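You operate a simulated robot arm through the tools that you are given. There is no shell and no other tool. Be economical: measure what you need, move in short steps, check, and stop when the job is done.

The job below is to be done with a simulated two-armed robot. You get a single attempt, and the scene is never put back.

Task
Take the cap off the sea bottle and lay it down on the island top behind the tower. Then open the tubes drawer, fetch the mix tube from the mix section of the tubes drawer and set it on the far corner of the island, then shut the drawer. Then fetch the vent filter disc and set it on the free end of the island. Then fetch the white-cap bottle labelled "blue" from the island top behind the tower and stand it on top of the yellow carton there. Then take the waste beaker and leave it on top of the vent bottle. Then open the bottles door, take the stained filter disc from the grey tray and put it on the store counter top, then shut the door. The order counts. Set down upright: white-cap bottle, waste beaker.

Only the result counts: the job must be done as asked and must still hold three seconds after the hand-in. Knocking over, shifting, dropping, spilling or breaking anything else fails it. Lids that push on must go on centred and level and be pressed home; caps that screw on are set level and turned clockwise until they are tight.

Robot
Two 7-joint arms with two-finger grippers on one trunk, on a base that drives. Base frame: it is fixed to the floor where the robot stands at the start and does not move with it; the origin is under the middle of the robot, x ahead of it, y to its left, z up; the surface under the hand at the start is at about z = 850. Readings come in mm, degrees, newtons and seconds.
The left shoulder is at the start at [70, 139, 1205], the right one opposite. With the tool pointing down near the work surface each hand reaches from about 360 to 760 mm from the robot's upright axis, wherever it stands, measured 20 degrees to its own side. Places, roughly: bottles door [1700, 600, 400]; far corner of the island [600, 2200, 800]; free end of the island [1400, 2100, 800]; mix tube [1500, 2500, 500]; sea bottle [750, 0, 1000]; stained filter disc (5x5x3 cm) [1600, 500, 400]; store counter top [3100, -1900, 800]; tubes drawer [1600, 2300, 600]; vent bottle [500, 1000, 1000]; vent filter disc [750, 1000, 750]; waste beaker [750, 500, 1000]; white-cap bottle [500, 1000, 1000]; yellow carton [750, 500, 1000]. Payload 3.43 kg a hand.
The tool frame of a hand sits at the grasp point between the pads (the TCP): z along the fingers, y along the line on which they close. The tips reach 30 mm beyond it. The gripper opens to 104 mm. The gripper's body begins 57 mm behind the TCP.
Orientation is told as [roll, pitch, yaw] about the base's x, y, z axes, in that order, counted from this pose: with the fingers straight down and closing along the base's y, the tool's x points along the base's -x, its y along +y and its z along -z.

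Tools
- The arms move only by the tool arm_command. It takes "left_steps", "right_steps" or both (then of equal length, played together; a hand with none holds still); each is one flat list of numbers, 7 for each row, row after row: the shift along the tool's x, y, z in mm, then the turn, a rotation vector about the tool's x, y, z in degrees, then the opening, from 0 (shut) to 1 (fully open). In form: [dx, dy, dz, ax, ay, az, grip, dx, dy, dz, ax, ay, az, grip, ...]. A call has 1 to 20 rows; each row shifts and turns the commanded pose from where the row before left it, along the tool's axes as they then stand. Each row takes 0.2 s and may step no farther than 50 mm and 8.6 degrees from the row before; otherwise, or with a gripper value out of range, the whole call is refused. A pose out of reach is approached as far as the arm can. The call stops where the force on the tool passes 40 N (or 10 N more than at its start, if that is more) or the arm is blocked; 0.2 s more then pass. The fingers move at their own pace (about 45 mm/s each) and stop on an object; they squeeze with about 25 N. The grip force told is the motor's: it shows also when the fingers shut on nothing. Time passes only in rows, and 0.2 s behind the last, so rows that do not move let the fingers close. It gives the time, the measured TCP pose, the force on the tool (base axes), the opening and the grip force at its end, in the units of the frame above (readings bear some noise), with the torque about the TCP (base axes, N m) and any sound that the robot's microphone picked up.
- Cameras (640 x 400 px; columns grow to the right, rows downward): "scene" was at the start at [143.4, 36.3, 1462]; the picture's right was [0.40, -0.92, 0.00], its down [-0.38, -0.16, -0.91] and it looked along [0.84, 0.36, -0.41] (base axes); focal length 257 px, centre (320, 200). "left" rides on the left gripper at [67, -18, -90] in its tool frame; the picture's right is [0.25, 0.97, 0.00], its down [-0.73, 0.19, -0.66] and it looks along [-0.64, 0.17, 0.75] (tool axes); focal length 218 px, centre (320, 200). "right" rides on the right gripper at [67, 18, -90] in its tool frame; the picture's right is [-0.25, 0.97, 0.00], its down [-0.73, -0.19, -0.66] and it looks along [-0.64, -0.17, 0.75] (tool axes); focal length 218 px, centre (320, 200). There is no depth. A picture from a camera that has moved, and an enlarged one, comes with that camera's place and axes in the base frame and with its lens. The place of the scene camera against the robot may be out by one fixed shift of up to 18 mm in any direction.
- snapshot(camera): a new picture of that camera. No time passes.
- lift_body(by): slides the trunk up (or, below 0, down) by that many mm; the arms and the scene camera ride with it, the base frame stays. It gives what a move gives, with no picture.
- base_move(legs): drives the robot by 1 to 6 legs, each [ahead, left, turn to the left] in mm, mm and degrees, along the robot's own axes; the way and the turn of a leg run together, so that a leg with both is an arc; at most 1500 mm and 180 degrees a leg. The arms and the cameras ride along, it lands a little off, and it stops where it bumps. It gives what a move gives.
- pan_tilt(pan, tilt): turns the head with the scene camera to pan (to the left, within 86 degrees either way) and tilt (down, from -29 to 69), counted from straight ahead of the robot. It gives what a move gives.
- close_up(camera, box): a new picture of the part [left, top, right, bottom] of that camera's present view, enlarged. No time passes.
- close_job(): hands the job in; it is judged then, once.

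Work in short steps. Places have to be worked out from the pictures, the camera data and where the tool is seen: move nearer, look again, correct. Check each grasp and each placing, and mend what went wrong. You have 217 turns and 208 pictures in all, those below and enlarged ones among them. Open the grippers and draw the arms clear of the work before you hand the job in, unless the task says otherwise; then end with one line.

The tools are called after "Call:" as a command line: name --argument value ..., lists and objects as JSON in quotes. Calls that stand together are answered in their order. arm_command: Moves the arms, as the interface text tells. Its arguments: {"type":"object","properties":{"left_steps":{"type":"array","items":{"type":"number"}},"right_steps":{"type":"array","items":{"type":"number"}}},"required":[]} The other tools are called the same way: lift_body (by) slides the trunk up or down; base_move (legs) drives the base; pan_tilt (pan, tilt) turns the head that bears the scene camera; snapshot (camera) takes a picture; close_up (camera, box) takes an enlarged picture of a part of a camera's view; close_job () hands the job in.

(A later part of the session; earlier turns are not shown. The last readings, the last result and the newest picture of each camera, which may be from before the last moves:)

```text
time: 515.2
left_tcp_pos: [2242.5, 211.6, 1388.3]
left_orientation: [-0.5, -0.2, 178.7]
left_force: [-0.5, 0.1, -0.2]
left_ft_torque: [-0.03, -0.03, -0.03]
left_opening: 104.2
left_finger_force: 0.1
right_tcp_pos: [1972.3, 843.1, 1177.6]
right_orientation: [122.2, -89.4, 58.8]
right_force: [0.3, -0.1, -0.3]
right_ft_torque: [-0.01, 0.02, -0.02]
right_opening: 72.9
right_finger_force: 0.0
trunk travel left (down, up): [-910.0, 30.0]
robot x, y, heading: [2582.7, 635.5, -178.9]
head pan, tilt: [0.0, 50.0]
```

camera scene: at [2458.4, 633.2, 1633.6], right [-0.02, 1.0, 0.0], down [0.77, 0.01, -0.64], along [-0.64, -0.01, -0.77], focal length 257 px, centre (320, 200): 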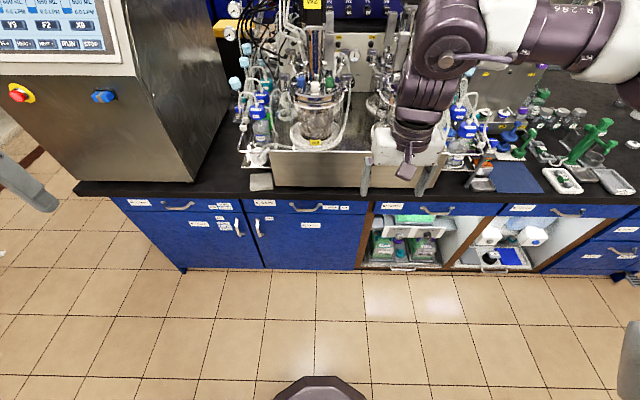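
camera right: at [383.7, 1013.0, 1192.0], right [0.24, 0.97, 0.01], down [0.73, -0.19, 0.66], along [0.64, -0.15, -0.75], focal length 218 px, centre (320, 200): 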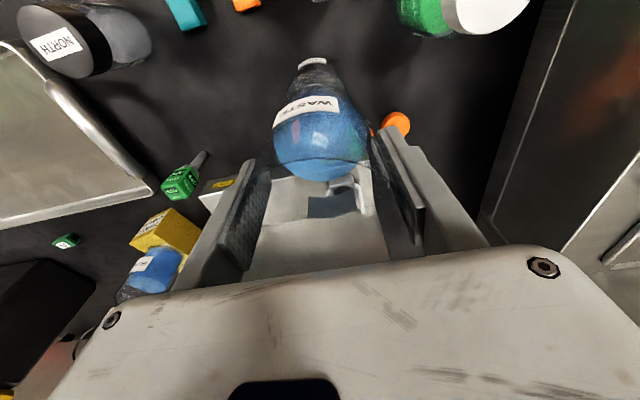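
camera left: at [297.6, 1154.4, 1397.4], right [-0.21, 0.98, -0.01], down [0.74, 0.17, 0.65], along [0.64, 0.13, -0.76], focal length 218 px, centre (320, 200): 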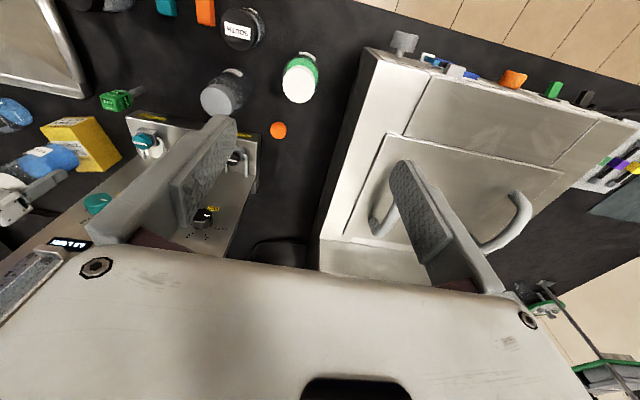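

The right hand is horizontal. I lower the trunk and slide the base so that the hand faces the door handle.

Call:
base_move --legs '[[0, 505, -1.1]]'

Call:
lift_body --by -390

Call:
lift_body --by -195

Call:
snapshot --camera "right"

Call:
snapshot --camera "scene"

```text
time: 518.2
left_tcp_pos: [2234.6, -291.5, 1389.0]
left_orientation: [-0.5, 0.0, 177.4]
left_force: [0.0, 0.0, 0.4]
left_ft_torque: [-0.04, 0.02, 0.0]
left_opening: 104.0
left_finger_force: 0.1
right_tcp_pos: [1979.6, 346.0, 1177.0]
right_orientation: [108.2, -89.5, 71.8]
right_force: [0.8, 0.7, 0.2]
right_ft_torque: [-0.02, -0.01, 0.02]
right_opening: 73.0
right_finger_force: 0.1
trunk travel left (down, up): [-910.0, 30.0]
robot x, y, heading: [2578.0, 122.9, 179.9]
head pan, tilt: [0.0, 50.0]
```

```text
time: 521.9
left_tcp_pos: [2235.0, -292.9, 997.0]
left_orientation: [-0.5, 0.0, 177.4]
left_force: [-0.6, -0.4, 0.2]
left_ft_torque: [-0.02, -0.02, -0.01]
left_opening: 104.1
left_finger_force: 0.0
right_tcp_pos: [1980.0, 344.8, 787.7]
right_orientation: [111.9, -89.6, 68.0]
right_force: [0.5, 0.5, -0.1]
right_ft_torque: [0.01, 0.02, 0.03]
right_opening: 72.8
right_finger_force: 0.0
trunk travel left (down, up): [-520.0, 420.0]
robot x, y, heading: [2580.6, 123.1, 179.9]
head pan, tilt: [0.0, 50.0]
```

```text
time: 524.1
left_tcp_pos: [2235.8, -293.1, 802.9]
left_orientation: [-0.6, 0.1, 177.4]
left_force: [0.5, 1.0, -0.7]
left_ft_torque: [-0.02, 0.03, -0.01]
left_opening: 104.3
left_finger_force: 0.1
right_tcp_pos: [1980.6, 345.1, 592.0]
right_orientation: [112.7, -89.5, 67.2]
right_force: [-0.8, 0.0, 0.2]
right_ft_torque: [-0.01, -0.01, 0.01]
right_opening: 72.6
right_finger_force: 0.1
trunk travel left (down, up): [-325.0, 615.0]
robot x, y, heading: [2578.4, 123.1, 179.9]
head pan, tilt: [0.0, 50.0]
```

```text
49 pictures are left
camera right: at [2068.7, 325.7, 525.7], right [0.0, -0.97, 0.26], down [0.66, 0.2, 0.73], along [-0.75, 0.17, 0.64], focal length 218 px, centre (320, 200)
```

right: 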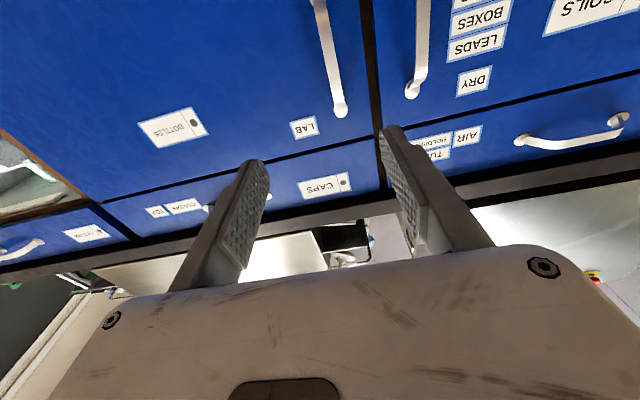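

```text
48 pictures are left
camera scene: at [2462.9, 124.1, 1048.6], right [0.0, 1.0, 0.0], down [0.77, 0.0, -0.64], along [-0.64, 0.0, -0.77], focal length 257 px, centre (320, 200)
```

scene: 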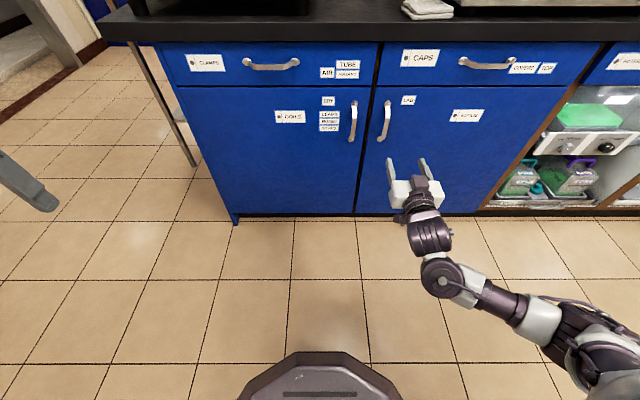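

The bar is at y≈323, z≈520–640. I align and go forward, then look.

Call:
base_move --legs '[[135, 22, 0]]'

Call:
lift_body --by -8

Call:
snapshot --camera "right"

```text
time: 525.4
left_tcp_pos: [2098.5, -314.4, 801.9]
left_orientation: [-0.5, 0.1, 177.5]
left_force: [0.3, 0.3, 0.0]
left_ft_torque: [-0.03, 0.0, 0.01]
left_opening: 104.0
left_finger_force: 0.0
right_tcp_pos: [1844.2, 323.1, 591.9]
right_orientation: [105.1, -89.4, 74.8]
right_force: [0.3, 0.4, -1.3]
right_ft_torque: [0.01, 0.03, -0.01]
right_opening: 72.7
right_finger_force: 0.0
trunk travel left (down, up): [-325.0, 615.0]
robot x, y, heading: [2444.2, 100.0, 180.0]
head pan, tilt: [0.0, 50.0]
```

```text
time: 526.0
left_tcp_pos: [2100.7, -315.4, 794.4]
left_orientation: [-0.7, -0.1, 177.4]
left_force: [-0.1, 0.0, 0.4]
left_ft_torque: [0.0, -0.01, -0.03]
left_opening: 104.1
left_finger_force: 0.1
right_tcp_pos: [1844.8, 322.9, 586.6]
right_orientation: [113.2, -89.5, 66.7]
right_force: [0.0, 1.1, 0.5]
right_ft_torque: [0.03, -0.01, 0.02]
right_opening: 72.8
right_finger_force: 0.0
trunk travel left (down, up): [-317.0, 623.0]
robot x, y, heading: [2446.2, 105.3, 179.9]
head pan, tilt: [0.0, 50.0]
```

```text
47 pictures are left
camera right: at [1933.3, 304.5, 517.7], right [0.0, -0.97, 0.26], down [0.66, 0.2, 0.73], along [-0.75, 0.17, 0.64], focal length 218 px, centre (320, 200)
```

right: 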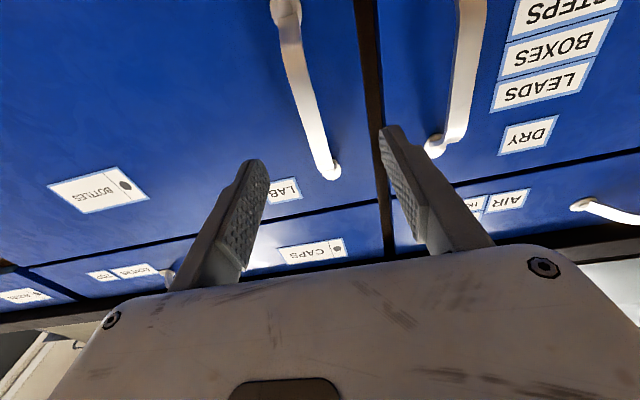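

Aligned (bar z 512–639, y 324). I advance 58 mm and close on the bar.

Call:
lift_body --by -8

Call:
base_move --legs '[[56, 0, 0]]'

Call:
arm_command --right_steps '[0, 0, 0, 0, 0, 0, 0, 0, 0, 0, 0, 0, 0, 0, 0, 0, 0, 0, 0, 0, 0, 0, 0, 0, 0, 0, 0, 0, 0, 0, 0, 0, 0, 0, 0]'

Call:
snapshot --camera "right"

```text
time: 526.5
left_tcp_pos: [2100.1, -315.3, 787.4]
left_orientation: [-0.6, -0.1, 177.5]
left_force: [-0.3, -0.3, -0.5]
left_ft_torque: [0.03, 0.02, 0.04]
left_opening: 103.9
left_finger_force: 0.1
right_tcp_pos: [1845.3, 323.5, 577.1]
right_orientation: [111.8, -89.6, 67.9]
right_force: [-1.3, -0.5, 0.1]
right_ft_torque: [0.01, -0.01, 0.01]
right_opening: 72.6
right_finger_force: 0.0
trunk travel left (down, up): [-309.0, 631.0]
robot x, y, heading: [2444.1, 101.8, 179.6]
head pan, tilt: [0.0, 50.0]
```

```text
time: 527.5
left_tcp_pos: [2044.1, -314.0, 786.0]
left_orientation: [-0.5, -0.1, 177.4]
left_force: [0.3, 0.2, 0.1]
left_ft_torque: [-0.03, -0.04, -0.02]
left_opening: 104.0
left_finger_force: 0.0
right_tcp_pos: [1788.2, 324.6, 576.4]
right_orientation: [103.9, -89.5, 75.9]
right_force: [0.6, 1.0, 0.8]
right_ft_torque: [0.0, 0.0, 0.01]
right_opening: 72.8
right_finger_force: 0.0
trunk travel left (down, up): [-309.0, 631.0]
robot x, y, heading: [2389.7, 107.0, 179.8]
head pan, tilt: [0.0, 50.0]
```

```text
time: 528.7
left_tcp_pos: [2043.3, -312.6, 786.8]
left_orientation: [-0.5, 0.0, 177.3]
left_force: [-0.2, 0.4, 0.5]
left_ft_torque: [0.01, 0.02, -0.01]
left_opening: 104.1
left_finger_force: 0.0
right_tcp_pos: [1787.9, 328.2, 577.0]
right_orientation: [113.4, -89.5, 66.2]
right_force: [-0.6, 11.3, 1.4]
right_ft_torque: [0.47, -0.05, -0.06]
right_opening: 9.7
right_finger_force: 38.8
trunk travel left (down, up): [-309.0, 631.0]
robot x, y, heading: [2391.4, 102.1, 179.4]
head pan, tilt: [0.0, 50.0]
```

```text
46 pictures are left
camera right: at [1877.3, 307.0, 509.5], right [-0.01, -0.97, 0.26], down [0.66, 0.19, 0.73], along [-0.75, 0.18, 0.64], focal length 218 px, centre (320, 200)
```

right: 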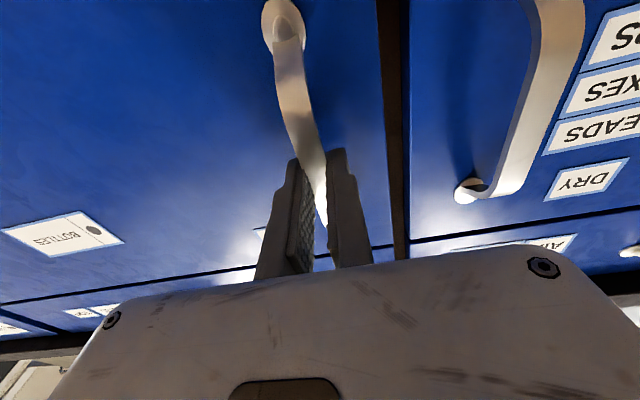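

Bar gripped. I swing the door by driving the robot in an arc about the hinge (≈[1750,808]), first 10°.

Call:
base_move --legs '[[-123, -112, 10]]'

Call:
snapshot --camera "scene"

```text
time: 530.1
left_tcp_pos: [2232.8, -245.5, 787.3]
left_orientation: [-0.6, -0.1, -172.8]
left_force: [0.3, 1.0, 0.2]
left_ft_torque: [0.01, 0.0, -0.03]
left_opening: 103.8
left_finger_force: 0.1
right_tcp_pos: [1872.8, 340.3, 576.9]
right_orientation: [110.4, -89.5, 79.3]
right_force: [1.0, -1.3, -0.3]
right_ft_torque: [0.39, 0.31, 0.05]
right_opening: 9.4
right_finger_force: 43.3
trunk travel left (down, up): [-309.0, 631.0]
robot x, y, heading: [2503.5, 228.8, -170.3]
head pan, tilt: [0.0, 50.0]
```

```text
45 pictures are left
camera scene: at [2386.3, 204.6, 1032.7], right [-0.17, 0.99, 0.0], down [0.76, 0.13, -0.64], along [-0.63, -0.11, -0.77], focal length 257 px, centre (320, 200)
```

scene: 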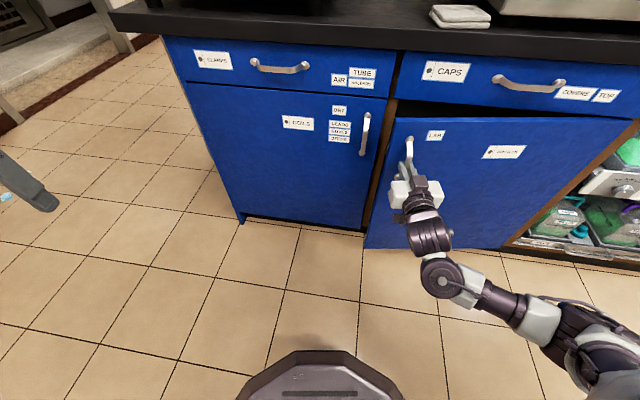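

The door follows with little force. I continue the arc 50° more.

Call:
base_move --legs '[[-307, -279, 25], [-307, -279, 25]]'

Call:
snapshot --camera "scene"

```text
time: 534.9
left_tcp_pos: [2874.0, 503.3, 785.4]
left_orientation: [-0.8, -0.1, -122.2]
left_force: [-0.3, 0.0, -0.5]
left_ft_torque: [0.04, 0.03, 0.01]
left_opening: 104.0
left_finger_force: 0.1
right_tcp_pos: [2195.1, 594.2, 576.3]
right_orientation: [109.2, -89.6, 131.5]
right_force: [24.7, -13.0, -0.9]
right_ft_torque: [-0.49, 0.54, 0.16]
right_opening: 9.7
right_finger_force: 43.8
trunk travel left (down, up): [-309.0, 631.0]
robot x, y, heading: [2682.0, 1009.0, -119.7]
head pan, tilt: [0.0, 50.0]
```

```text
44 pictures are left
camera scene: at [2626.8, 898.4, 1032.6], right [-0.87, 0.5, 0.0], down [0.38, 0.67, -0.64], along [-0.32, -0.56, -0.77], focal length 257 px, centre (320, 200)
```

scene: 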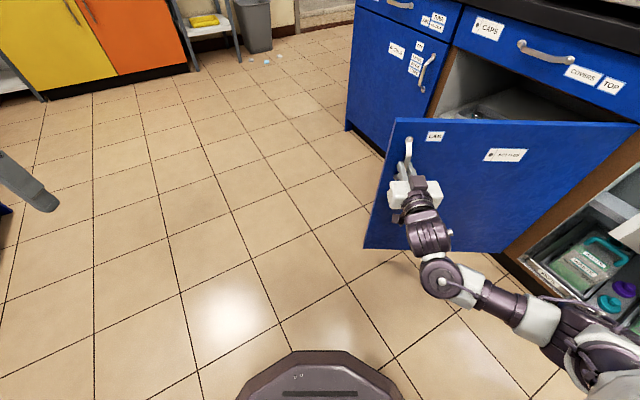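

Still smooth (28 N side load). One more 25° arc, to about 85°.

Call:
base_move --legs '[[-303, -270, 25]]'

Call:
arm_command --right_steps '[0, 0, 0, 0, 0, 0, 0.5, 0, 0, 0, 0, 0, 0, 0.5, 0, 0, 0, 0, 0, 0, 0.5, 0, 0, 0, 0, 0, 0, 0.5]'

Call:
base_move --legs '[[-180, 0, 0]]'

Call:
snapshot --camera "scene"

```text
time: 537.4
left_tcp_pos: [2904.3, 1000.6, 787.1]
left_orientation: [-0.4, -0.1, -96.7]
left_force: [-0.9, 0.5, -0.8]
left_ft_torque: [-0.06, -0.02, -0.02]
left_opening: 103.9
left_finger_force: 0.0
right_tcp_pos: [2251.2, 789.2, 576.4]
right_orientation: [110.4, -89.2, 155.6]
right_force: [-34.7, 4.0, 4.6]
right_ft_torque: [0.3, 0.72, -0.23]
right_opening: 9.5
right_finger_force: 43.5
trunk travel left (down, up): [-309.0, 631.0]
robot x, y, heading: [2514.4, 1373.9, -94.2]
head pan, tilt: [0.0, 50.0]
```

```text
time: 538.4
left_tcp_pos: [2908.3, 999.1, 786.5]
left_orientation: [-0.5, 0.0, -96.6]
left_force: [-0.4, -1.0, -0.2]
left_ft_torque: [0.02, 0.02, 0.03]
left_opening: 103.9
left_finger_force: 0.1
right_tcp_pos: [2251.7, 791.0, 576.8]
right_orientation: [112.9, -89.3, 153.0]
right_force: [0.8, 0.4, 0.6]
right_ft_torque: [0.04, -0.02, 0.02]
right_opening: 51.9
right_finger_force: 0.1
trunk travel left (down, up): [-309.0, 631.0]
robot x, y, heading: [2516.1, 1377.1, -94.3]
head pan, tilt: [0.0, 50.0]
```

```text
time: 539.9
left_tcp_pos: [2920.8, 1178.5, 785.7]
left_orientation: [-0.6, -0.2, -96.5]
left_force: [-1.3, 0.1, -0.7]
left_ft_torque: [-0.01, 0.01, 0.0]
left_opening: 103.9
left_finger_force: 0.0
right_tcp_pos: [2267.9, 965.7, 578.0]
right_orientation: [116.9, -89.3, 149.3]
right_force: [-0.2, 0.2, -0.2]
right_ft_torque: [0.02, 0.0, -0.02]
right_opening: 52.2
right_finger_force: 0.1
trunk travel left (down, up): [-309.0, 631.0]
robot x, y, heading: [2526.7, 1549.5, -93.7]
head pan, tilt: [0.0, 50.0]
```

```text
43 pictures are left
camera scene: at [2526.5, 1424.4, 1032.7], right [-1.0, 0.07, 0.0], down [0.05, 0.76, -0.64], along [-0.04, -0.64, -0.77], focal length 257 px, centre (320, 200)
```

scene: 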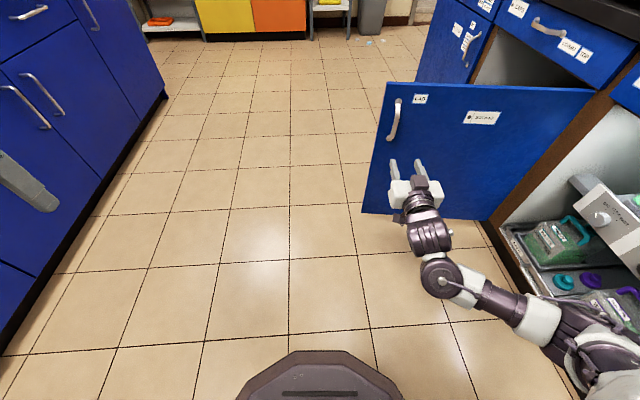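

The door stands at about 85°. I drive round its edge and face the opening to look inside.

Call:
base_move --legs '[[0, 120, 3.7], [1270, 0, 0], [0, 0, -90]]'

Call:
pan_tilt --pan -10 --tilt 35

Call:
snapshot --camera "scene"

Call:
snapshot --camera "right"

```text
time: 549.2
left_tcp_pos: [2682.2, -272.6, 786.4]
left_orientation: [-0.6, -0.2, -138.0]
left_force: [0.0, 1.5, 0.0]
left_ft_torque: [-0.06, 0.0, -0.01]
left_opening: 104.3
left_finger_force: 0.0
right_tcp_pos: [2058.7, -4.5, 578.6]
right_orientation: [103.4, -88.5, 121.7]
right_force: [-0.2, 0.2, 1.1]
right_ft_torque: [-0.02, 0.01, 0.01]
right_opening: 51.9
right_finger_force: 0.1
trunk travel left (down, up): [-309.0, 631.0]
robot x, y, heading: [2634.9, 268.4, -135.5]
head pan, tilt: [0.0, 50.0]
stopped in leg 3: the robot was blocked; the commanded pose is now the measured one
```

```text
time: 550.0
left_tcp_pos: [2682.1, -273.2, 785.5]
left_orientation: [-0.6, -0.1, -138.1]
left_force: [-0.4, 0.8, -0.3]
left_ft_torque: [0.0, 0.01, 0.03]
left_opening: 104.0
left_finger_force: 0.1
right_tcp_pos: [2059.3, -3.9, 578.0]
right_orientation: [101.1, -88.6, 124.0]
right_force: [0.4, 0.2, -0.2]
right_ft_torque: [-0.02, 0.01, -0.04]
right_opening: 51.9
right_finger_force: 0.0
trunk travel left (down, up): [-309.0, 631.0]
robot x, y, heading: [2633.4, 267.1, -135.5]
head pan, tilt: [-10.0, 35.0]
```

```text
42 pictures are left
camera scene: at [2535.9, 181.0, 1054.3], right [-0.56, 0.83, 0.0], down [0.47, 0.33, -0.82], along [-0.68, -0.46, -0.57], focal length 257 px, centre (320, 200)
```

scene: 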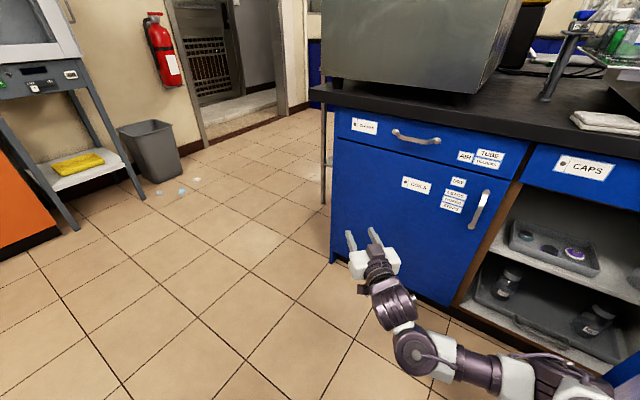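

```text
41 pictures are left
camera right: at [2135.2, 44.4, 510.5], right [0.68, -0.68, 0.28], down [0.32, 0.62, 0.72], along [-0.66, -0.4, 0.63], focal length 218 px, centre (320, 200)
```

right: 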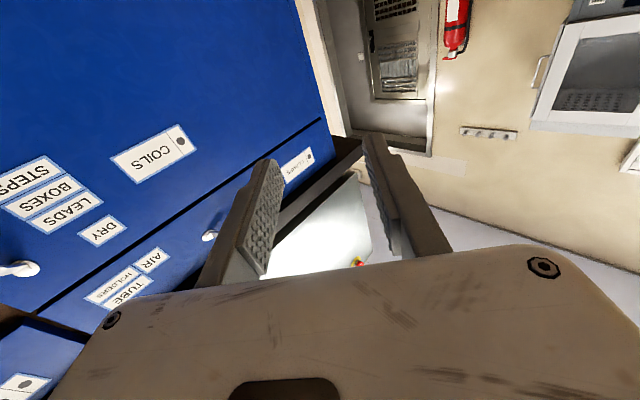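

The turn was blocked. I look to the right to see what touched.

Call:
pan_tilt --pan -70 --tilt 45

Call:
snapshot --camera "scene"

```text
time: 551.3
left_tcp_pos: [2682.2, -273.6, 786.1]
left_orientation: [-0.6, -0.1, -138.1]
left_force: [-1.7, -0.5, 0.4]
left_ft_torque: [0.04, -0.01, -0.02]
left_opening: 103.7
left_finger_force: 0.1
right_tcp_pos: [2059.5, -6.0, 576.9]
right_orientation: [100.5, -88.6, 124.4]
right_force: [-0.8, -0.4, 0.5]
right_ft_torque: [-0.01, 0.01, -0.03]
right_opening: 51.9
right_finger_force: 0.1
trunk travel left (down, up): [-309.0, 631.0]
robot x, y, heading: [2639.1, 266.0, -135.6]
head pan, tilt: [-70.0, 45.0]
```

```text
40 pictures are left
camera scene: at [2535.1, 265.7, 1039.7], right [0.43, 0.9, 0.0], down [0.64, -0.3, -0.71], along [-0.64, 0.31, -0.71], focal length 257 px, centre (320, 200)
```

scene: 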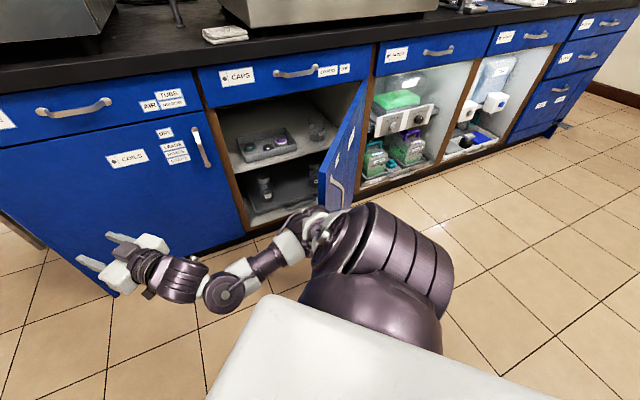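

The right elbow meets the door edge, so the left arm (elbow to -y) is the one to reach in. I move away from the door, finish the turn and zoom in on the shelf.

Call:
base_move --legs '[[210, 214, 0], [0, 0, -44.5]]'

Call:
pan_tilt --pan -35 --tilt 35

Call:
snapshot --camera "scene"

```text
time: 555.4
left_tcp_pos: [2276.7, -439.5, 787.2]
left_orientation: [-0.6, -0.1, 176.1]
left_force: [0.3, -0.5, -0.3]
left_ft_torque: [0.02, 0.03, -0.01]
left_opening: 103.8
left_finger_force: 0.1
right_tcp_pos: [2033.7, 194.2, 577.2]
right_orientation: [100.2, -88.4, 79.2]
right_force: [0.0, 0.7, -0.4]
right_ft_torque: [-0.02, -0.03, -0.02]
right_opening: 52.0
right_finger_force: 0.0
trunk travel left (down, up): [-309.0, 631.0]
robot x, y, heading: [2628.6, -28.2, 178.8]
head pan, tilt: [-70.0, 45.0]
```

```text
time: 556.4
left_tcp_pos: [2276.3, -439.9, 786.2]
left_orientation: [-0.5, -0.1, 176.1]
left_force: [0.1, 0.0, -0.3]
left_ft_torque: [0.0, -0.02, 0.0]
left_opening: 103.9
left_finger_force: 0.1
right_tcp_pos: [2034.4, 193.5, 577.9]
right_orientation: [100.4, -88.4, 79.0]
right_force: [-0.3, 0.6, -0.7]
right_ft_torque: [0.01, -0.03, 0.01]
right_opening: 51.8
right_finger_force: 0.1
trunk travel left (down, up): [-309.0, 631.0]
robot x, y, heading: [2630.2, -31.9, 178.7]
head pan, tilt: [-35.0, 35.0]
```

```text
39 pictures are left
camera scene: at [2518.2, 22.9, 1054.3], right [0.59, 0.8, 0.0], down [0.46, -0.34, -0.82], along [-0.66, 0.49, -0.57], focal length 257 px, centre (320, 200)
```

scene: 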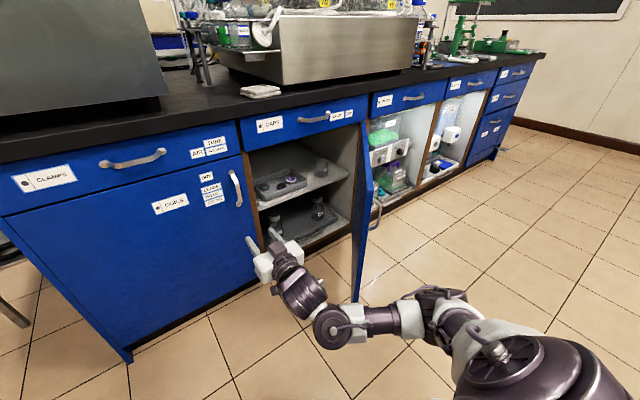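

Call:
close_up --camera "scene" --box '[240, 130, 380, 250]'

```text
3.33 times, centred on (310, 190) of scene
camera zoom: at [2518.2, 22.9, 1054.3], right [0.59, 0.8, 0.0], down [0.46, -0.34, -0.82], along [-0.66, 0.49, -0.57], focal length 856 px, centre (353, 233)
```

zoom: 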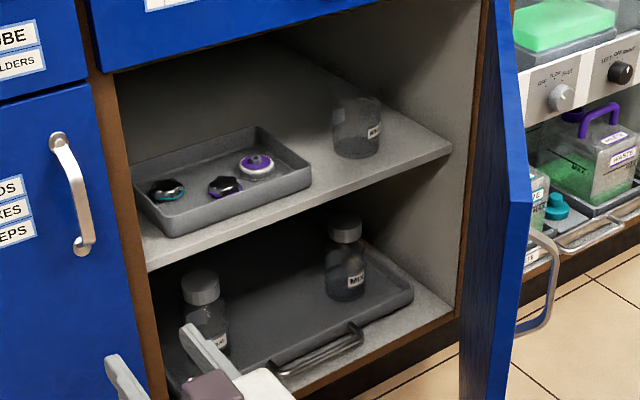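

The stained disc is the white one with purple on the grey upper-shelf tray, near [1600,530,450]. To keep the wrist camera above the shelf I need the left hand rolled 180°; I try that turn now in free space.

Call:
arm_command --left_steps '[0, 0, 0, 0, 0, 8.5, 1, 0, 0, 0, 0, 0, 8.5, 1, 0, 0, 0, 0, 0, 8.5, 1, 0, 0, 0, 0, 0, 8.5, 1, 0, 0, 0, 0, 0, 8.5, 1, 0, 0, 0, 0, 0, 8.5, 1, 0, 0, 0, 0, 0, 8.5, 1, 0, 0, 0, 0, 0, 8.5, 1, 0, 0, 0, 0, 0, 8.5, 1, 0, 0, 0, 0, 0, 8.5, 1, 0, 0, 0, 0, 0, 8.5, 1, 0, 0, 0, 0, 0, 8.5, 1, 0, 0, 0, 0, 0, 8.5, 1, 0, 0, 0, 0, 0, 8.5, 1, 0, 0, 0, 0, 0, 8.5, 1, 0, 0, 0, 0, 0, 8.5, 1, 0, 0, 0, 0, 0, 8.5, 1, 0, 0, 0, 0, 0, 8.5, 1, 0, 0, 0, 0, 0, 8.5, 1, 0, 0, 0, 0, 0, 8.5, 1]'

```text
time: 560.6
left_tcp_pos: [2276.5, -440.3, 786.3]
left_orientation: [0.5, 0.0, 5.8]
left_force: [0.0, -0.2, 0.5]
left_ft_torque: [0.01, 0.01, -0.02]
left_opening: 104.0
left_finger_force: 0.0
right_tcp_pos: [2033.7, 192.6, 577.5]
right_orientation: [100.4, -88.3, 78.9]
right_force: [-0.1, -0.4, -0.5]
right_ft_torque: [0.0, 0.01, -0.01]
right_opening: 51.9
right_finger_force: 0.2
trunk travel left (down, up): [-309.0, 631.0]
robot x, y, heading: [2632.2, -33.7, 178.6]
head pan, tilt: [-35.0, 35.0]
```

The roll works. I finish it, extend the left hand forward, and tilt it about 65° up toward horizontal.

Call:
arm_command --left_steps '[0, 0, 0, 0, 0, 5.8, 1, 33, 25, 0, 0, 0, 0, 1, 33, 25, 0, 0, 0, 0, 1, 33, 25, 0, 0, 0, 0, 1, 33, 25, 0, 0, 0, 0, 1, 33, 25, 0, 0, 0, 0, 1, 33, 25, 0, 0, 0, 0, 1, 0, 0, 0, 0, 8.2, 0, 0.75, 0, 0, 0, 0, 8.2, 0, 0.75, 0, 0, 0, 0, 8.2, 0, 0.75, 0, 0, 0, 0, 8.2, 0, 0.75, 0, 0, 0, 0, 8.2, 0, 0.75, 0, 0, 0, 0, 8.2, 0, 0.75, 0, 0, 0, 0, 8.2, 0, 0.75, 0, 0, 0, 0, 8.2, 0, 0.75]'

Call:
pan_tilt --pan 0 --tilt 40

Call:
snapshot --camera "scene"

```text
time: 563.8
left_tcp_pos: [2107.0, -304.8, 765.6]
left_orientation: [1.4, 65.7, 1.6]
left_force: [-0.4, -0.6, 0.5]
left_ft_torque: [0.0, 0.02, 0.01]
left_opening: 78.1
left_finger_force: 0.0
left hand out of reach, approached as far as the arm can: row 6, 7
right_tcp_pos: [2034.9, 193.0, 577.4]
right_orientation: [100.0, -88.5, 79.3]
right_force: [0.4, 0.1, 0.4]
right_ft_torque: [0.02, 0.0, 0.0]
right_opening: 51.7
right_finger_force: 0.0
trunk travel left (down, up): [-309.0, 631.0]
robot x, y, heading: [2632.6, -31.1, 178.6]
head pan, tilt: [-35.0, 35.0]
```

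```text
time: 564.8
left_tcp_pos: [2107.4, -305.6, 766.0]
left_orientation: [1.2, 65.6, 1.2]
left_force: [-0.4, 0.3, -0.5]
left_ft_torque: [0.01, 0.01, 0.0]
left_opening: 77.9
left_finger_force: 0.0
right_tcp_pos: [2035.6, 192.9, 578.4]
right_orientation: [100.3, -88.5, 79.0]
right_force: [-0.8, 0.6, -0.6]
right_ft_torque: [-0.04, 0.02, -0.02]
right_opening: 52.1
right_finger_force: 0.0
trunk travel left (down, up): [-309.0, 631.0]
robot x, y, heading: [2632.1, -31.1, 178.8]
head pan, tilt: [0.0, 40.0]
```

```text
37 pictures are left
camera scene: at [2504.0, -27.2, 1046.8], right [0.03, 1.0, 0.0], down [0.64, -0.02, -0.77], along [-0.77, 0.02, -0.64], focal length 257 px, centre (320, 200)
```

scene: 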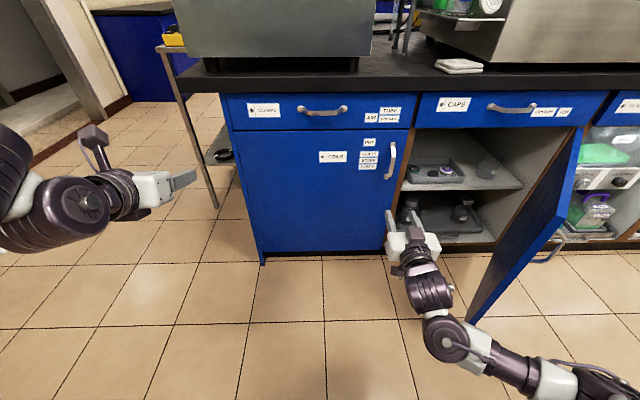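

The left arm must come in from the -y side at a slant, with the right arm folded high over the door. First I bring the right hand back to tool-down and raise it.

Call:
arm_command --right_steps '[0, 0, 0, 0, 8.5, 0, 0.5, 0, 0, 0, 0, 8.5, 0, 0.5, 0, 0, 0, 0, 8.5, 0, 0.5, 0, 0, 0, 0, 8.5, 0, 0.5, 0, 0, 0, 0, 8.5, 0, 0.5, 0, 0, 0, 0, 8.5, 0, 0.5, 0, 0, 0, 0, 8.5, 0, 0.5, 0, 0, 0, 0, 8.5, 0, 0.5, 0, 0, 0, 0, 8.5, 0, 0.5, 0, 0, 0, 0, 8.5, 0, 0.5, 0, 0, 0, 0, 5, 0, 0.5, 10, 0, -40, 0, 0, 0, 0.5, 10, 0, -40, 0, 0, 0, 0.5, 10, 0, -40, 0, 0, 0, 0.5, 10, 0, -40, 0, 0, 0, 0.5, 10, 0, -40, 0, 0, 0, 0.5, 10, 0, -40, 0, 0, 0, 0.5, 10, 0, -40, 0, 0, 0, 0.5, 10, 0, -40, 0, 0, 0, 0.5]'

Call:
arm_command --left_steps '[0, 25, 0, 0, 0, 0, 0.75, 0, 25, 0, 0, 0, 0, 0.75, 0, 25, 0, 0, 0, 0, 0.75, 0, 25, 0, 0, 0, 0, 0.75, 0, 25, 0, 0, 0, 0, 0.75, 0, 25, 0, 0, 0, 0, 0.75, 0, 25, 0, 0, 0, 0, 0.75, 0, 25, 0, 0, 0, 0, 0.75]'

Call:
snapshot --camera "scene"

```text
time: 568.8
left_tcp_pos: [2107.8, -305.3, 766.0]
left_orientation: [1.2, 65.7, 1.3]
left_force: [0.5, 0.6, 0.1]
left_ft_torque: [0.01, -0.01, 0.01]
left_opening: 78.1
left_finger_force: 0.1
right_tcp_pos: [2145.5, 245.9, 642.4]
right_orientation: [2.5, -52.3, 177.3]
right_force: [-0.5, -0.5, 0.1]
right_ft_torque: [-0.01, -0.01, 0.05]
right_opening: 51.8
right_finger_force: 0.1
right hand out of reach, approached as far as the arm can: row 5, 6, 7, 8, 9, 10, 13, 14, 15, 16, 17, 18, 19
trunk travel left (down, up): [-309.0, 631.0]
robot x, y, heading: [2629.8, -30.6, 178.6]
head pan, tilt: [0.0, 40.0]
```

```text
time: 570.6
left_tcp_pos: [2059.9, -193.3, 788.8]
left_orientation: [1.3, 65.5, 1.3]
left_force: [0.4, -0.5, 0.1]
left_ft_torque: [0.01, -0.02, 0.03]
left_opening: 77.9
left_finger_force: 0.1
left hand out of reach, approached as far as the arm can: row 3, 4, 5, 6, 7, 8
right_tcp_pos: [2145.4, 245.6, 642.0]
right_orientation: [2.6, -52.3, 177.3]
right_force: [-0.7, -0.1, -0.5]
right_ft_torque: [0.01, 0.01, 0.01]
right_opening: 52.0
right_finger_force: 0.0
trunk travel left (down, up): [-309.0, 631.0]
robot x, y, heading: [2630.2, -32.7, 178.5]
head pan, tilt: [0.0, 40.0]
```

```text
36 pictures are left
camera scene: at [2503.9, -27.3, 1046.7], right [0.03, 1.0, 0.0], down [0.64, -0.02, -0.77], along [-0.77, 0.02, -0.64], focal length 257 px, centre (320, 200)
```

scene: 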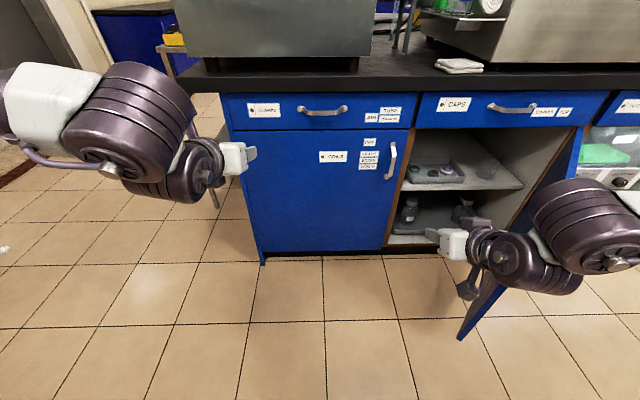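

I step 250 mm away from the door to give room, then finish restoring the right hand.

Call:
base_move --legs '[[-150, 250, 0]]'

Call:
arm_command --right_steps '[0, -30, 0, 0, 0, 0, 0.5, 0, -30, 0, 0, 0, 0, 0.5, 0, -30, 0, 0, 0, 0, 0.5, 0, -20, 0, 0, 8.5, 0, 0.5, 0, -10, 0, 0, 8.5, 0, 0.5, 0, -10, 0, 0, 8.5, 0, 0.5, 0, -10, 0, 0, 8.5, 0, 0.5, 0, 0, 0, 0, 8.5, 0, 0.5, 0, 0, 0, 0, 8.5, 0, 0.5, 0, 0, -35, 0, 0, 0, 0.5, 0, 0, -35, 0, 0, 0, 0.5, 0, 0, -35, 0, 0, 0, 0.5, 0, 0, -35, 0, 0, 0, 0.5, 0, 0, -35, 0, 0, 0, 0.5, 0, 0, -35, 0, 0, 0, 0.5, 0, 0, -35, 0, 0, 0, 0.5]'

Call:
pan_tilt --pan -20 --tilt 30

Call:
snapshot --camera "scene"

```text
time: 572.7
left_tcp_pos: [2207.7, -446.1, 788.3]
left_orientation: [1.3, 65.5, 1.3]
left_force: [0.8, 0.1, 0.2]
left_ft_torque: [0.01, -0.01, 0.02]
left_opening: 77.7
left_finger_force: 0.0
right_tcp_pos: [2293.8, -7.9, 641.8]
right_orientation: [2.4, -52.4, 177.3]
right_force: [-0.2, 0.2, 0.0]
right_ft_torque: [0.0, -0.03, -0.02]
right_opening: 52.2
right_finger_force: 0.1
trunk travel left (down, up): [-309.0, 631.0]
robot x, y, heading: [2780.3, -282.0, 178.7]
head pan, tilt: [0.0, 40.0]
```

```text
time: 576.1
left_tcp_pos: [2207.2, -446.3, 788.5]
left_orientation: [1.4, 65.6, 1.3]
left_force: [-0.4, 0.3, -0.2]
left_ft_torque: [0.02, -0.01, 0.0]
left_opening: 78.1
left_finger_force: 0.0
right_tcp_pos: [2304.3, 94.5, 834.6]
right_orientation: [1.6, -1.6, 179.2]
right_force: [-0.9, 0.3, 0.0]
right_ft_torque: [0.02, 0.03, 0.02]
right_opening: 52.2
right_finger_force: 0.1
right hand out of reach, approached as far as the arm can: row 14, 15, 16
trunk travel left (down, up): [-309.0, 631.0]
robot x, y, heading: [2777.4, -286.0, 178.4]
head pan, tilt: [0.0, 40.0]
```

```text
time: 576.9
left_tcp_pos: [2207.7, -447.0, 789.8]
left_orientation: [1.5, 65.6, 1.2]
left_force: [0.5, -0.9, -0.2]
left_ft_torque: [0.0, 0.0, -0.01]
left_opening: 78.1
left_finger_force: 0.1
right_tcp_pos: [2303.6, 96.7, 835.5]
right_orientation: [1.7, -1.6, 179.2]
right_force: [-0.6, 0.2, 0.3]
right_ft_torque: [0.03, 0.0, 0.0]
right_opening: 51.9
right_finger_force: 0.0
trunk travel left (down, up): [-309.0, 631.0]
robot x, y, heading: [2779.1, -282.5, 178.6]
head pan, tilt: [-20.0, 30.0]
```

```text
35 pictures are left
camera scene: at [2652.0, -250.1, 1062.1], right [0.37, 0.93, 0.0], down [0.47, -0.18, -0.87], along [-0.81, 0.32, -0.5], focal length 257 px, centre (320, 200)
```

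scene: 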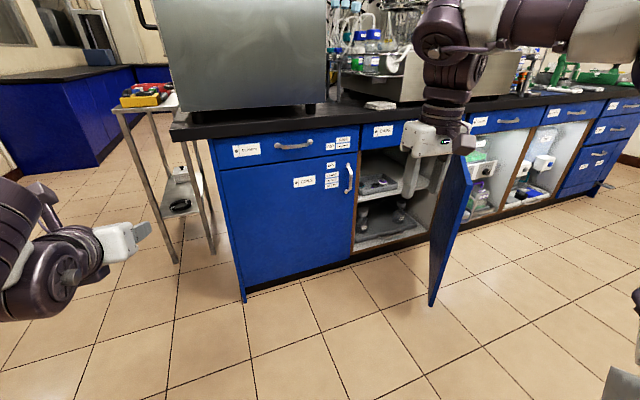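

The right hand is high, clear of the door. I lower the left hand to shelf height by arm alone, in the free space here.

Call:
arm_command --left_steps '[-30, 7, 19.5, 0, 0, 0, 0.75, -30, 7, 19.5, 0, 0, 0, 0.75, -30, 7, 19.5, 0, 0, 0, 0.75, -30, 7, 19.5, 0, 0, 0, 0.75, -30, 7, 19.5, 0, 0, 0, 0.75, -30, 7, 19.5, 0, 0, 0, 0.75, -30, 7, 19.5, 0, 0, 0, 0.75, -30, 7, 19.5, 0, 0, 0, 0.75, -30, 7, 19.5, 0, 0, 0, 0.75]'

Call:
snapshot --camera "left"

```text
time: 578.9
left_tcp_pos: [2223.8, -480.9, 671.4]
left_orientation: [1.2, 65.6, 1.2]
left_force: [-0.3, -0.3, -0.5]
left_ft_torque: [0.02, -0.02, 0.0]
left_opening: 78.1
left_finger_force: 0.2
left hand out of reach, approached as far as the arm can: row 1, 2, 3, 4, 5, 6, 7, 8, 9
right_tcp_pos: [2304.3, 96.8, 834.7]
right_orientation: [1.6, -1.6, 179.3]
right_force: [0.0, -0.6, 0.3]
right_ft_torque: [0.03, 0.0, 0.01]
right_opening: 52.0
right_finger_force: 0.1
trunk travel left (down, up): [-309.0, 631.0]
robot x, y, heading: [2780.0, -290.7, 178.5]
head pan, tilt: [-20.0, 30.0]
```

```text
34 pictures are left
camera left: at [2277.5, -496.7, 769.1], right [-0.1, 0.97, 0.24], down [0.9, 0.19, -0.39], along [-0.42, 0.17, -0.89], focal length 218 px, centre (320, 200)
```

left: 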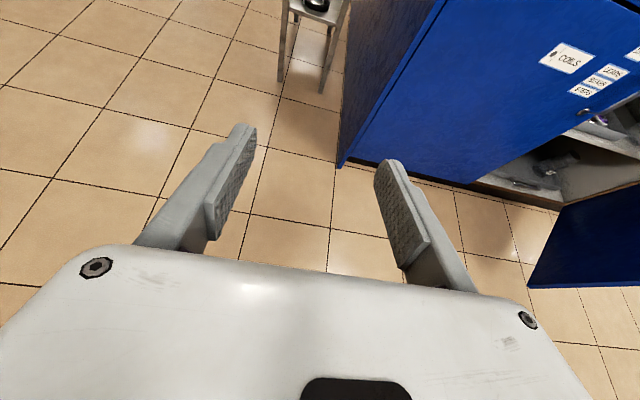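

The left arm cannot come further inward, so I'll open the door wider: lower the trunk and push the door's inner face with the right hand toward +y.

Call:
lift_body --by -200

Call:
base_move --legs '[[120, 0, 1.5], [0, -540, 0]]'

Call:
pan_tilt --pan -45 --tilt 45

Call:
snapshot --camera "scene"

```text
time: 581.1
left_tcp_pos: [2222.8, -480.0, 471.6]
left_orientation: [1.5, 65.5, 1.2]
left_force: [-0.9, -0.1, -0.8]
left_ft_torque: [-0.01, 0.0, 0.01]
left_opening: 78.3
left_finger_force: 0.0
right_tcp_pos: [2303.8, 96.1, 634.4]
right_orientation: [1.6, -1.7, 179.2]
right_force: [-0.5, -0.5, 0.2]
right_ft_torque: [0.0, 0.0, 0.01]
right_opening: 51.9
right_finger_force: 0.2
trunk travel left (down, up): [-109.0, 831.0]
robot x, y, heading: [2775.9, -286.7, 178.2]
head pan, tilt: [-20.0, 30.0]
```

```text
time: 585.0
left_tcp_pos: [2109.4, 50.1, 470.2]
left_orientation: [1.4, 65.6, 3.1]
left_force: [0.9, -1.2, 0.4]
left_ft_torque: [0.0, 0.04, 0.02]
left_opening: 78.0
left_finger_force: 0.1
right_tcp_pos: [2170.3, 628.5, 636.5]
right_orientation: [1.6, -1.4, -178.8]
right_force: [-0.5, -0.4, 0.4]
right_ft_torque: [0.01, -0.03, 0.03]
right_opening: 52.0
right_finger_force: 0.1
trunk travel left (down, up): [-109.0, 831.0]
robot x, y, heading: [2657.9, 267.8, -179.9]
head pan, tilt: [-20.0, 30.0]
```

```text
time: 585.9
left_tcp_pos: [2108.8, 49.6, 470.7]
left_orientation: [1.4, 65.6, 3.1]
left_force: [-0.3, -0.4, 0.0]
left_ft_torque: [0.01, -0.02, 0.02]
left_opening: 78.0
left_finger_force: 0.1
right_tcp_pos: [2169.5, 628.9, 636.2]
right_orientation: [1.7, -1.7, -178.9]
right_force: [0.2, 0.4, 0.5]
right_ft_torque: [-0.03, -0.04, -0.03]
right_opening: 52.2
right_finger_force: 0.1
trunk travel left (down, up): [-109.0, 831.0]
robot x, y, heading: [2657.1, 267.4, -179.5]
head pan, tilt: [-45.0, 45.0]
```

```text
33 pictures are left
camera scene: at [2556.8, 320.3, 839.5], right [0.7, 0.71, 0.0], down [0.5, -0.5, -0.71], along [-0.5, 0.5, -0.71], focal length 257 px, centre (320, 200)
```

scene: 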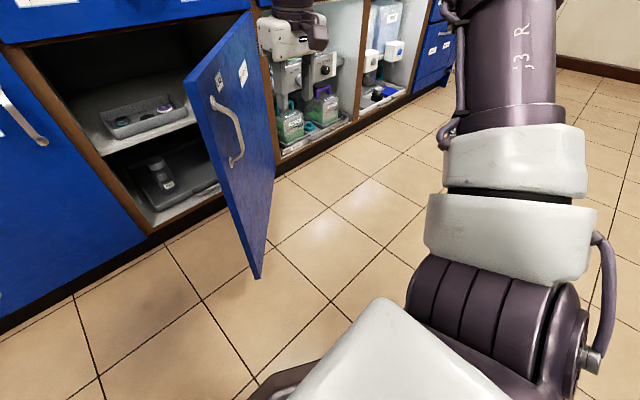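

The door has drifted back to about 47° (the elbow brushed it). I put the right hand on its inner side and push it wide open with the base.

Call:
base_move --legs '[[0, 340, 0], [170, 0, 0], [0, -330, 0]]'

Call:
base_move --legs '[[0, -230, 0]]'

Call:
snapshot --camera "scene"

```text
time: 591.0
left_tcp_pos: [1933.8, 37.3, 470.1]
left_orientation: [1.4, 65.6, 3.2]
left_force: [0.1, -0.1, -0.3]
left_ft_torque: [0.0, -0.03, -0.01]
left_opening: 77.6
left_finger_force: 0.1
right_tcp_pos: [1994.4, 614.7, 636.0]
right_orientation: [1.6, -1.6, -178.8]
right_force: [-0.1, 0.0, 0.5]
right_ft_torque: [0.04, -0.01, -0.01]
right_opening: 51.9
right_finger_force: 0.0
trunk travel left (down, up): [-109.0, 831.0]
robot x, y, heading: [2482.4, 251.3, -179.5]
head pan, tilt: [-45.0, 45.0]
```

```text
time: 592.6
left_tcp_pos: [1933.0, 240.6, 470.5]
left_orientation: [1.6, 65.7, 3.6]
left_force: [0.7, 0.3, 0.6]
left_ft_torque: [0.02, 0.02, -0.01]
left_opening: 78.0
left_finger_force: 0.1
right_tcp_pos: [1993.6, 812.9, 634.4]
right_orientation: [2.1, -1.0, -177.7]
right_force: [6.1, -12.7, 0.6]
right_ft_torque: [0.66, 0.31, -0.08]
right_opening: 44.5
right_finger_force: 0.1
trunk travel left (down, up): [-109.0, 831.0]
robot x, y, heading: [2480.2, 458.9, -179.3]
head pan, tilt: [-45.0, 45.0]
stopped in leg 1: the force on the tool passed its limit at 57 N (the readings are from after the stop); the commanded pose is now the measured one
```

```text
32 pictures are left
camera scene: at [2380.6, 512.4, 839.8], right [0.7, 0.71, 0.0], down [0.51, -0.49, -0.71], along [-0.51, 0.5, -0.71], focal length 257 px, centre (320, 200)
```

scene: 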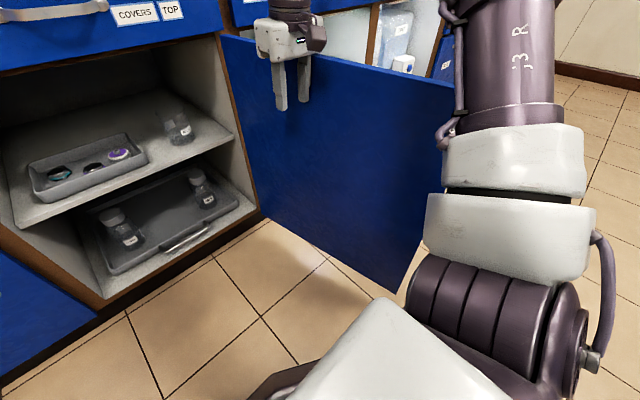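

The door is now at its stop (~100°) and the shelf is in plain view: the stained disc at about [1612,536]. I back straight out, then raise the trunk while lowering the left hand relative to it.

Call:
base_move --legs '[[-360, 0, 0]]'

Call:
arm_command --left_steps '[-36.5, -6, 16.4, 0, 0, 0, 0.75, -36.5, -6, 16.4, 0, 0, 0, 0.75, -36.5, -6, 16.4, 0, 0, 0, 0.75, -36.5, -6, 16.4, 0, 0, 0, 0.75]'

```text
time: 595.0
left_tcp_pos: [2297.7, 245.4, 470.9]
left_orientation: [1.5, 65.6, 3.4]
left_force: [0.3, 0.4, -0.4]
left_ft_torque: [-0.01, 0.02, 0.01]
left_opening: 77.9
left_finger_force: 0.1
right_tcp_pos: [2359.2, 819.9, 634.5]
right_orientation: [2.0, -1.0, -178.0]
right_force: [0.6, -0.3, -0.4]
right_ft_torque: [-0.01, 0.0, 0.01]
right_opening: 52.2
right_finger_force: 0.0
trunk travel left (down, up): [-109.0, 831.0]
robot x, y, heading: [2846.6, 462.3, -179.3]
head pan, tilt: [-45.0, 45.0]
```

```text
time: 596.0
left_tcp_pos: [2282.2, 212.5, 379.0]
left_orientation: [1.1, 65.4, 3.0]
left_force: [0.4, 0.5, 1.1]
left_ft_torque: [-0.01, -0.01, 0.02]
left_opening: 77.9
left_finger_force: 0.0
left hand out of reach, approached as far as the arm can: row 2, 3, 4
right_tcp_pos: [2359.2, 817.8, 634.5]
right_orientation: [2.1, -1.0, -178.0]
right_force: [-0.2, 0.2, -0.1]
right_ft_torque: [0.01, 0.0, -0.01]
right_opening: 52.2
right_finger_force: 0.0
trunk travel left (down, up): [-109.0, 831.0]
robot x, y, heading: [2844.5, 462.1, -179.4]
head pan, tilt: [-45.0, 45.0]
```

I raise the trunk 180 mm so that the right arm clears the door top, and extend the left hand forward and down.

Call:
lift_body --by 180

Call:
arm_command --left_steps '[12.3, 0, 27.3, 0, 0, 0, 0.75, 12.3, 0, 27.3, 0, 0, 0, 0.75, 12.3, 0, 27.3, 0, 0, 0, 0.75, -26.4, 0, 11.9, 0, 0, 0, 0.75, -26.4, 0, 11.9, 0, 0, 0, 0.75, -26.4, 0, 11.9, 0, 0, 0, 0.75]'

```text
time: 598.0
left_tcp_pos: [2282.4, 212.5, 560.1]
left_orientation: [1.2, 65.4, 3.3]
left_force: [0.9, -0.8, -1.0]
left_ft_torque: [-0.03, -0.02, -0.01]
left_opening: 77.9
left_finger_force: 0.1
right_tcp_pos: [2358.4, 819.6, 814.3]
right_orientation: [2.1, -1.0, -177.9]
right_force: [0.6, 0.2, -0.5]
right_ft_torque: [0.01, 0.04, 0.01]
right_opening: 51.9
right_finger_force: 0.0
trunk travel left (down, up): [-289.0, 651.0]
robot x, y, heading: [2843.6, 461.8, -179.3]
head pan, tilt: [-45.0, 45.0]
```

```text
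time: 599.4
left_tcp_pos: [2215.1, 180.3, 549.7]
left_orientation: [1.3, 65.3, 3.3]
left_force: [-0.3, 0.3, 0.1]
left_ft_torque: [0.01, -0.01, 0.0]
left_opening: 78.1
left_finger_force: 0.0
left hand out of reach, approached as far as the arm can: row 3, 4, 5, 6
right_tcp_pos: [2359.3, 819.4, 814.8]
right_orientation: [2.1, -1.0, -178.0]
right_force: [-0.4, 0.4, 0.0]
right_ft_torque: [-0.03, 0.0, -0.02]
right_opening: 52.1
right_finger_force: 0.2
trunk travel left (down, up): [-289.0, 651.0]
robot x, y, heading: [2844.2, 464.5, -179.4]
head pan, tilt: [-45.0, 45.0]
```

The wrist limits the descent at this tilt. I ease the tilt by 15° and go down again.

Call:
arm_command --left_steps '[0, 0, 0, 0, -7.5, 0, 0.75, 0, 0, 0, 0, -7.5, 0, 0.75, -19, 0, 16, 0, 0, 0, 0.75, -19, 0, 16, 0, 0, 0, 0.75, -19, 0, 16, 0, 0, 0, 0.75, -19, 0, 16, 0, 0, 0, 0.75]'

```text
time: 600.8
left_tcp_pos: [2235.3, 160.9, 497.4]
left_orientation: [0.9, 50.5, 2.7]
left_force: [0.0, -0.6, 0.1]
left_ft_torque: [0.02, 0.0, 0.0]
left_opening: 78.0
left_finger_force: 0.0
left hand out of reach, approached as far as the arm can: row 4, 5, 6
right_tcp_pos: [2359.0, 819.3, 813.5]
right_orientation: [2.0, -1.0, -178.0]
right_force: [0.5, 0.7, -0.4]
right_ft_torque: [0.02, -0.01, -0.01]
right_opening: 52.1
right_finger_force: 0.1
trunk travel left (down, up): [-289.0, 651.0]
robot x, y, heading: [2847.6, 463.2, -179.7]
head pan, tilt: [-45.0, 45.0]
```

Good: z 497 now. I turn to 150°, and move toward the opening from the -y side, then look with the left camera.

Call:
base_move --legs '[[0, 0, -30], [200, 245, 0]]'

Call:
snapshot --camera "left"

Call:
pan_tilt --pan 0 --tilt 45

Call:
snapshot --camera "scene"

```text
time: 604.4
left_tcp_pos: [1873.5, 393.6, 497.8]
left_orientation: [0.8, 50.3, -27.2]
left_force: [0.6, 0.1, -0.6]
left_ft_torque: [0.02, -0.02, -0.02]
left_opening: 78.0
left_finger_force: 0.0
right_tcp_pos: [2309.3, 902.0, 813.9]
right_orientation: [2.1, -0.9, 151.9]
right_force: [0.3, 0.4, 0.3]
right_ft_torque: [0.04, -0.02, 0.02]
right_opening: 52.0
right_finger_force: 0.1
trunk travel left (down, up): [-289.0, 651.0]
robot x, y, heading: [2551.0, 348.8, 150.5]
head pan, tilt: [-45.0, 45.0]
```

```text
31 pictures are left
camera left: at [1887.5, 367.3, 606.7], right [0.31, 0.93, 0.2], down [0.95, -0.29, -0.14], along [-0.07, 0.24, -0.97], focal length 218 px, centre (320, 200)
```

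left: 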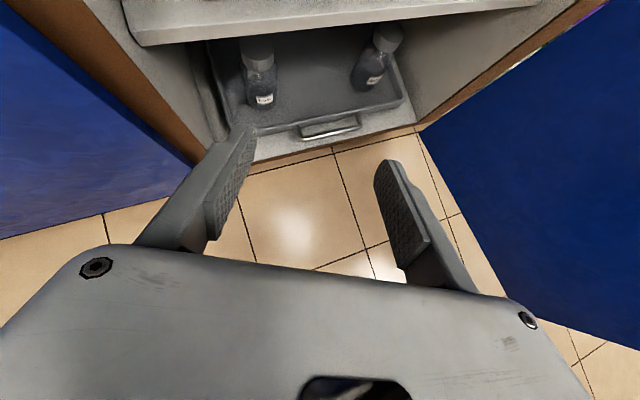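

```text
time: 605.5
left_tcp_pos: [1873.3, 394.3, 498.3]
left_orientation: [0.9, 50.4, -27.3]
left_force: [0.8, -0.2, -0.7]
left_ft_torque: [-0.01, 0.02, 0.0]
left_opening: 78.3
left_finger_force: 0.0
right_tcp_pos: [2310.6, 903.1, 815.1]
right_orientation: [2.1, -1.0, 152.0]
right_force: [0.6, 0.0, 0.7]
right_ft_torque: [0.01, -0.01, -0.04]
right_opening: 52.1
right_finger_force: 0.0
trunk travel left (down, up): [-289.0, 651.0]
robot x, y, heading: [2553.9, 348.3, 150.4]
head pan, tilt: [0.0, 45.0]
```

```text
30 pictures are left
camera scene: at [2445.4, 413.5, 1019.5], right [0.49, 0.87, 0.0], down [0.62, -0.35, -0.71], along [-0.61, 0.35, -0.71], focal length 257 px, centre (320, 200)
```

scene: 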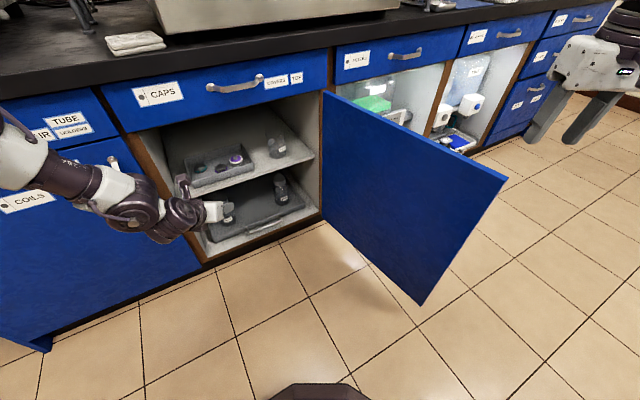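

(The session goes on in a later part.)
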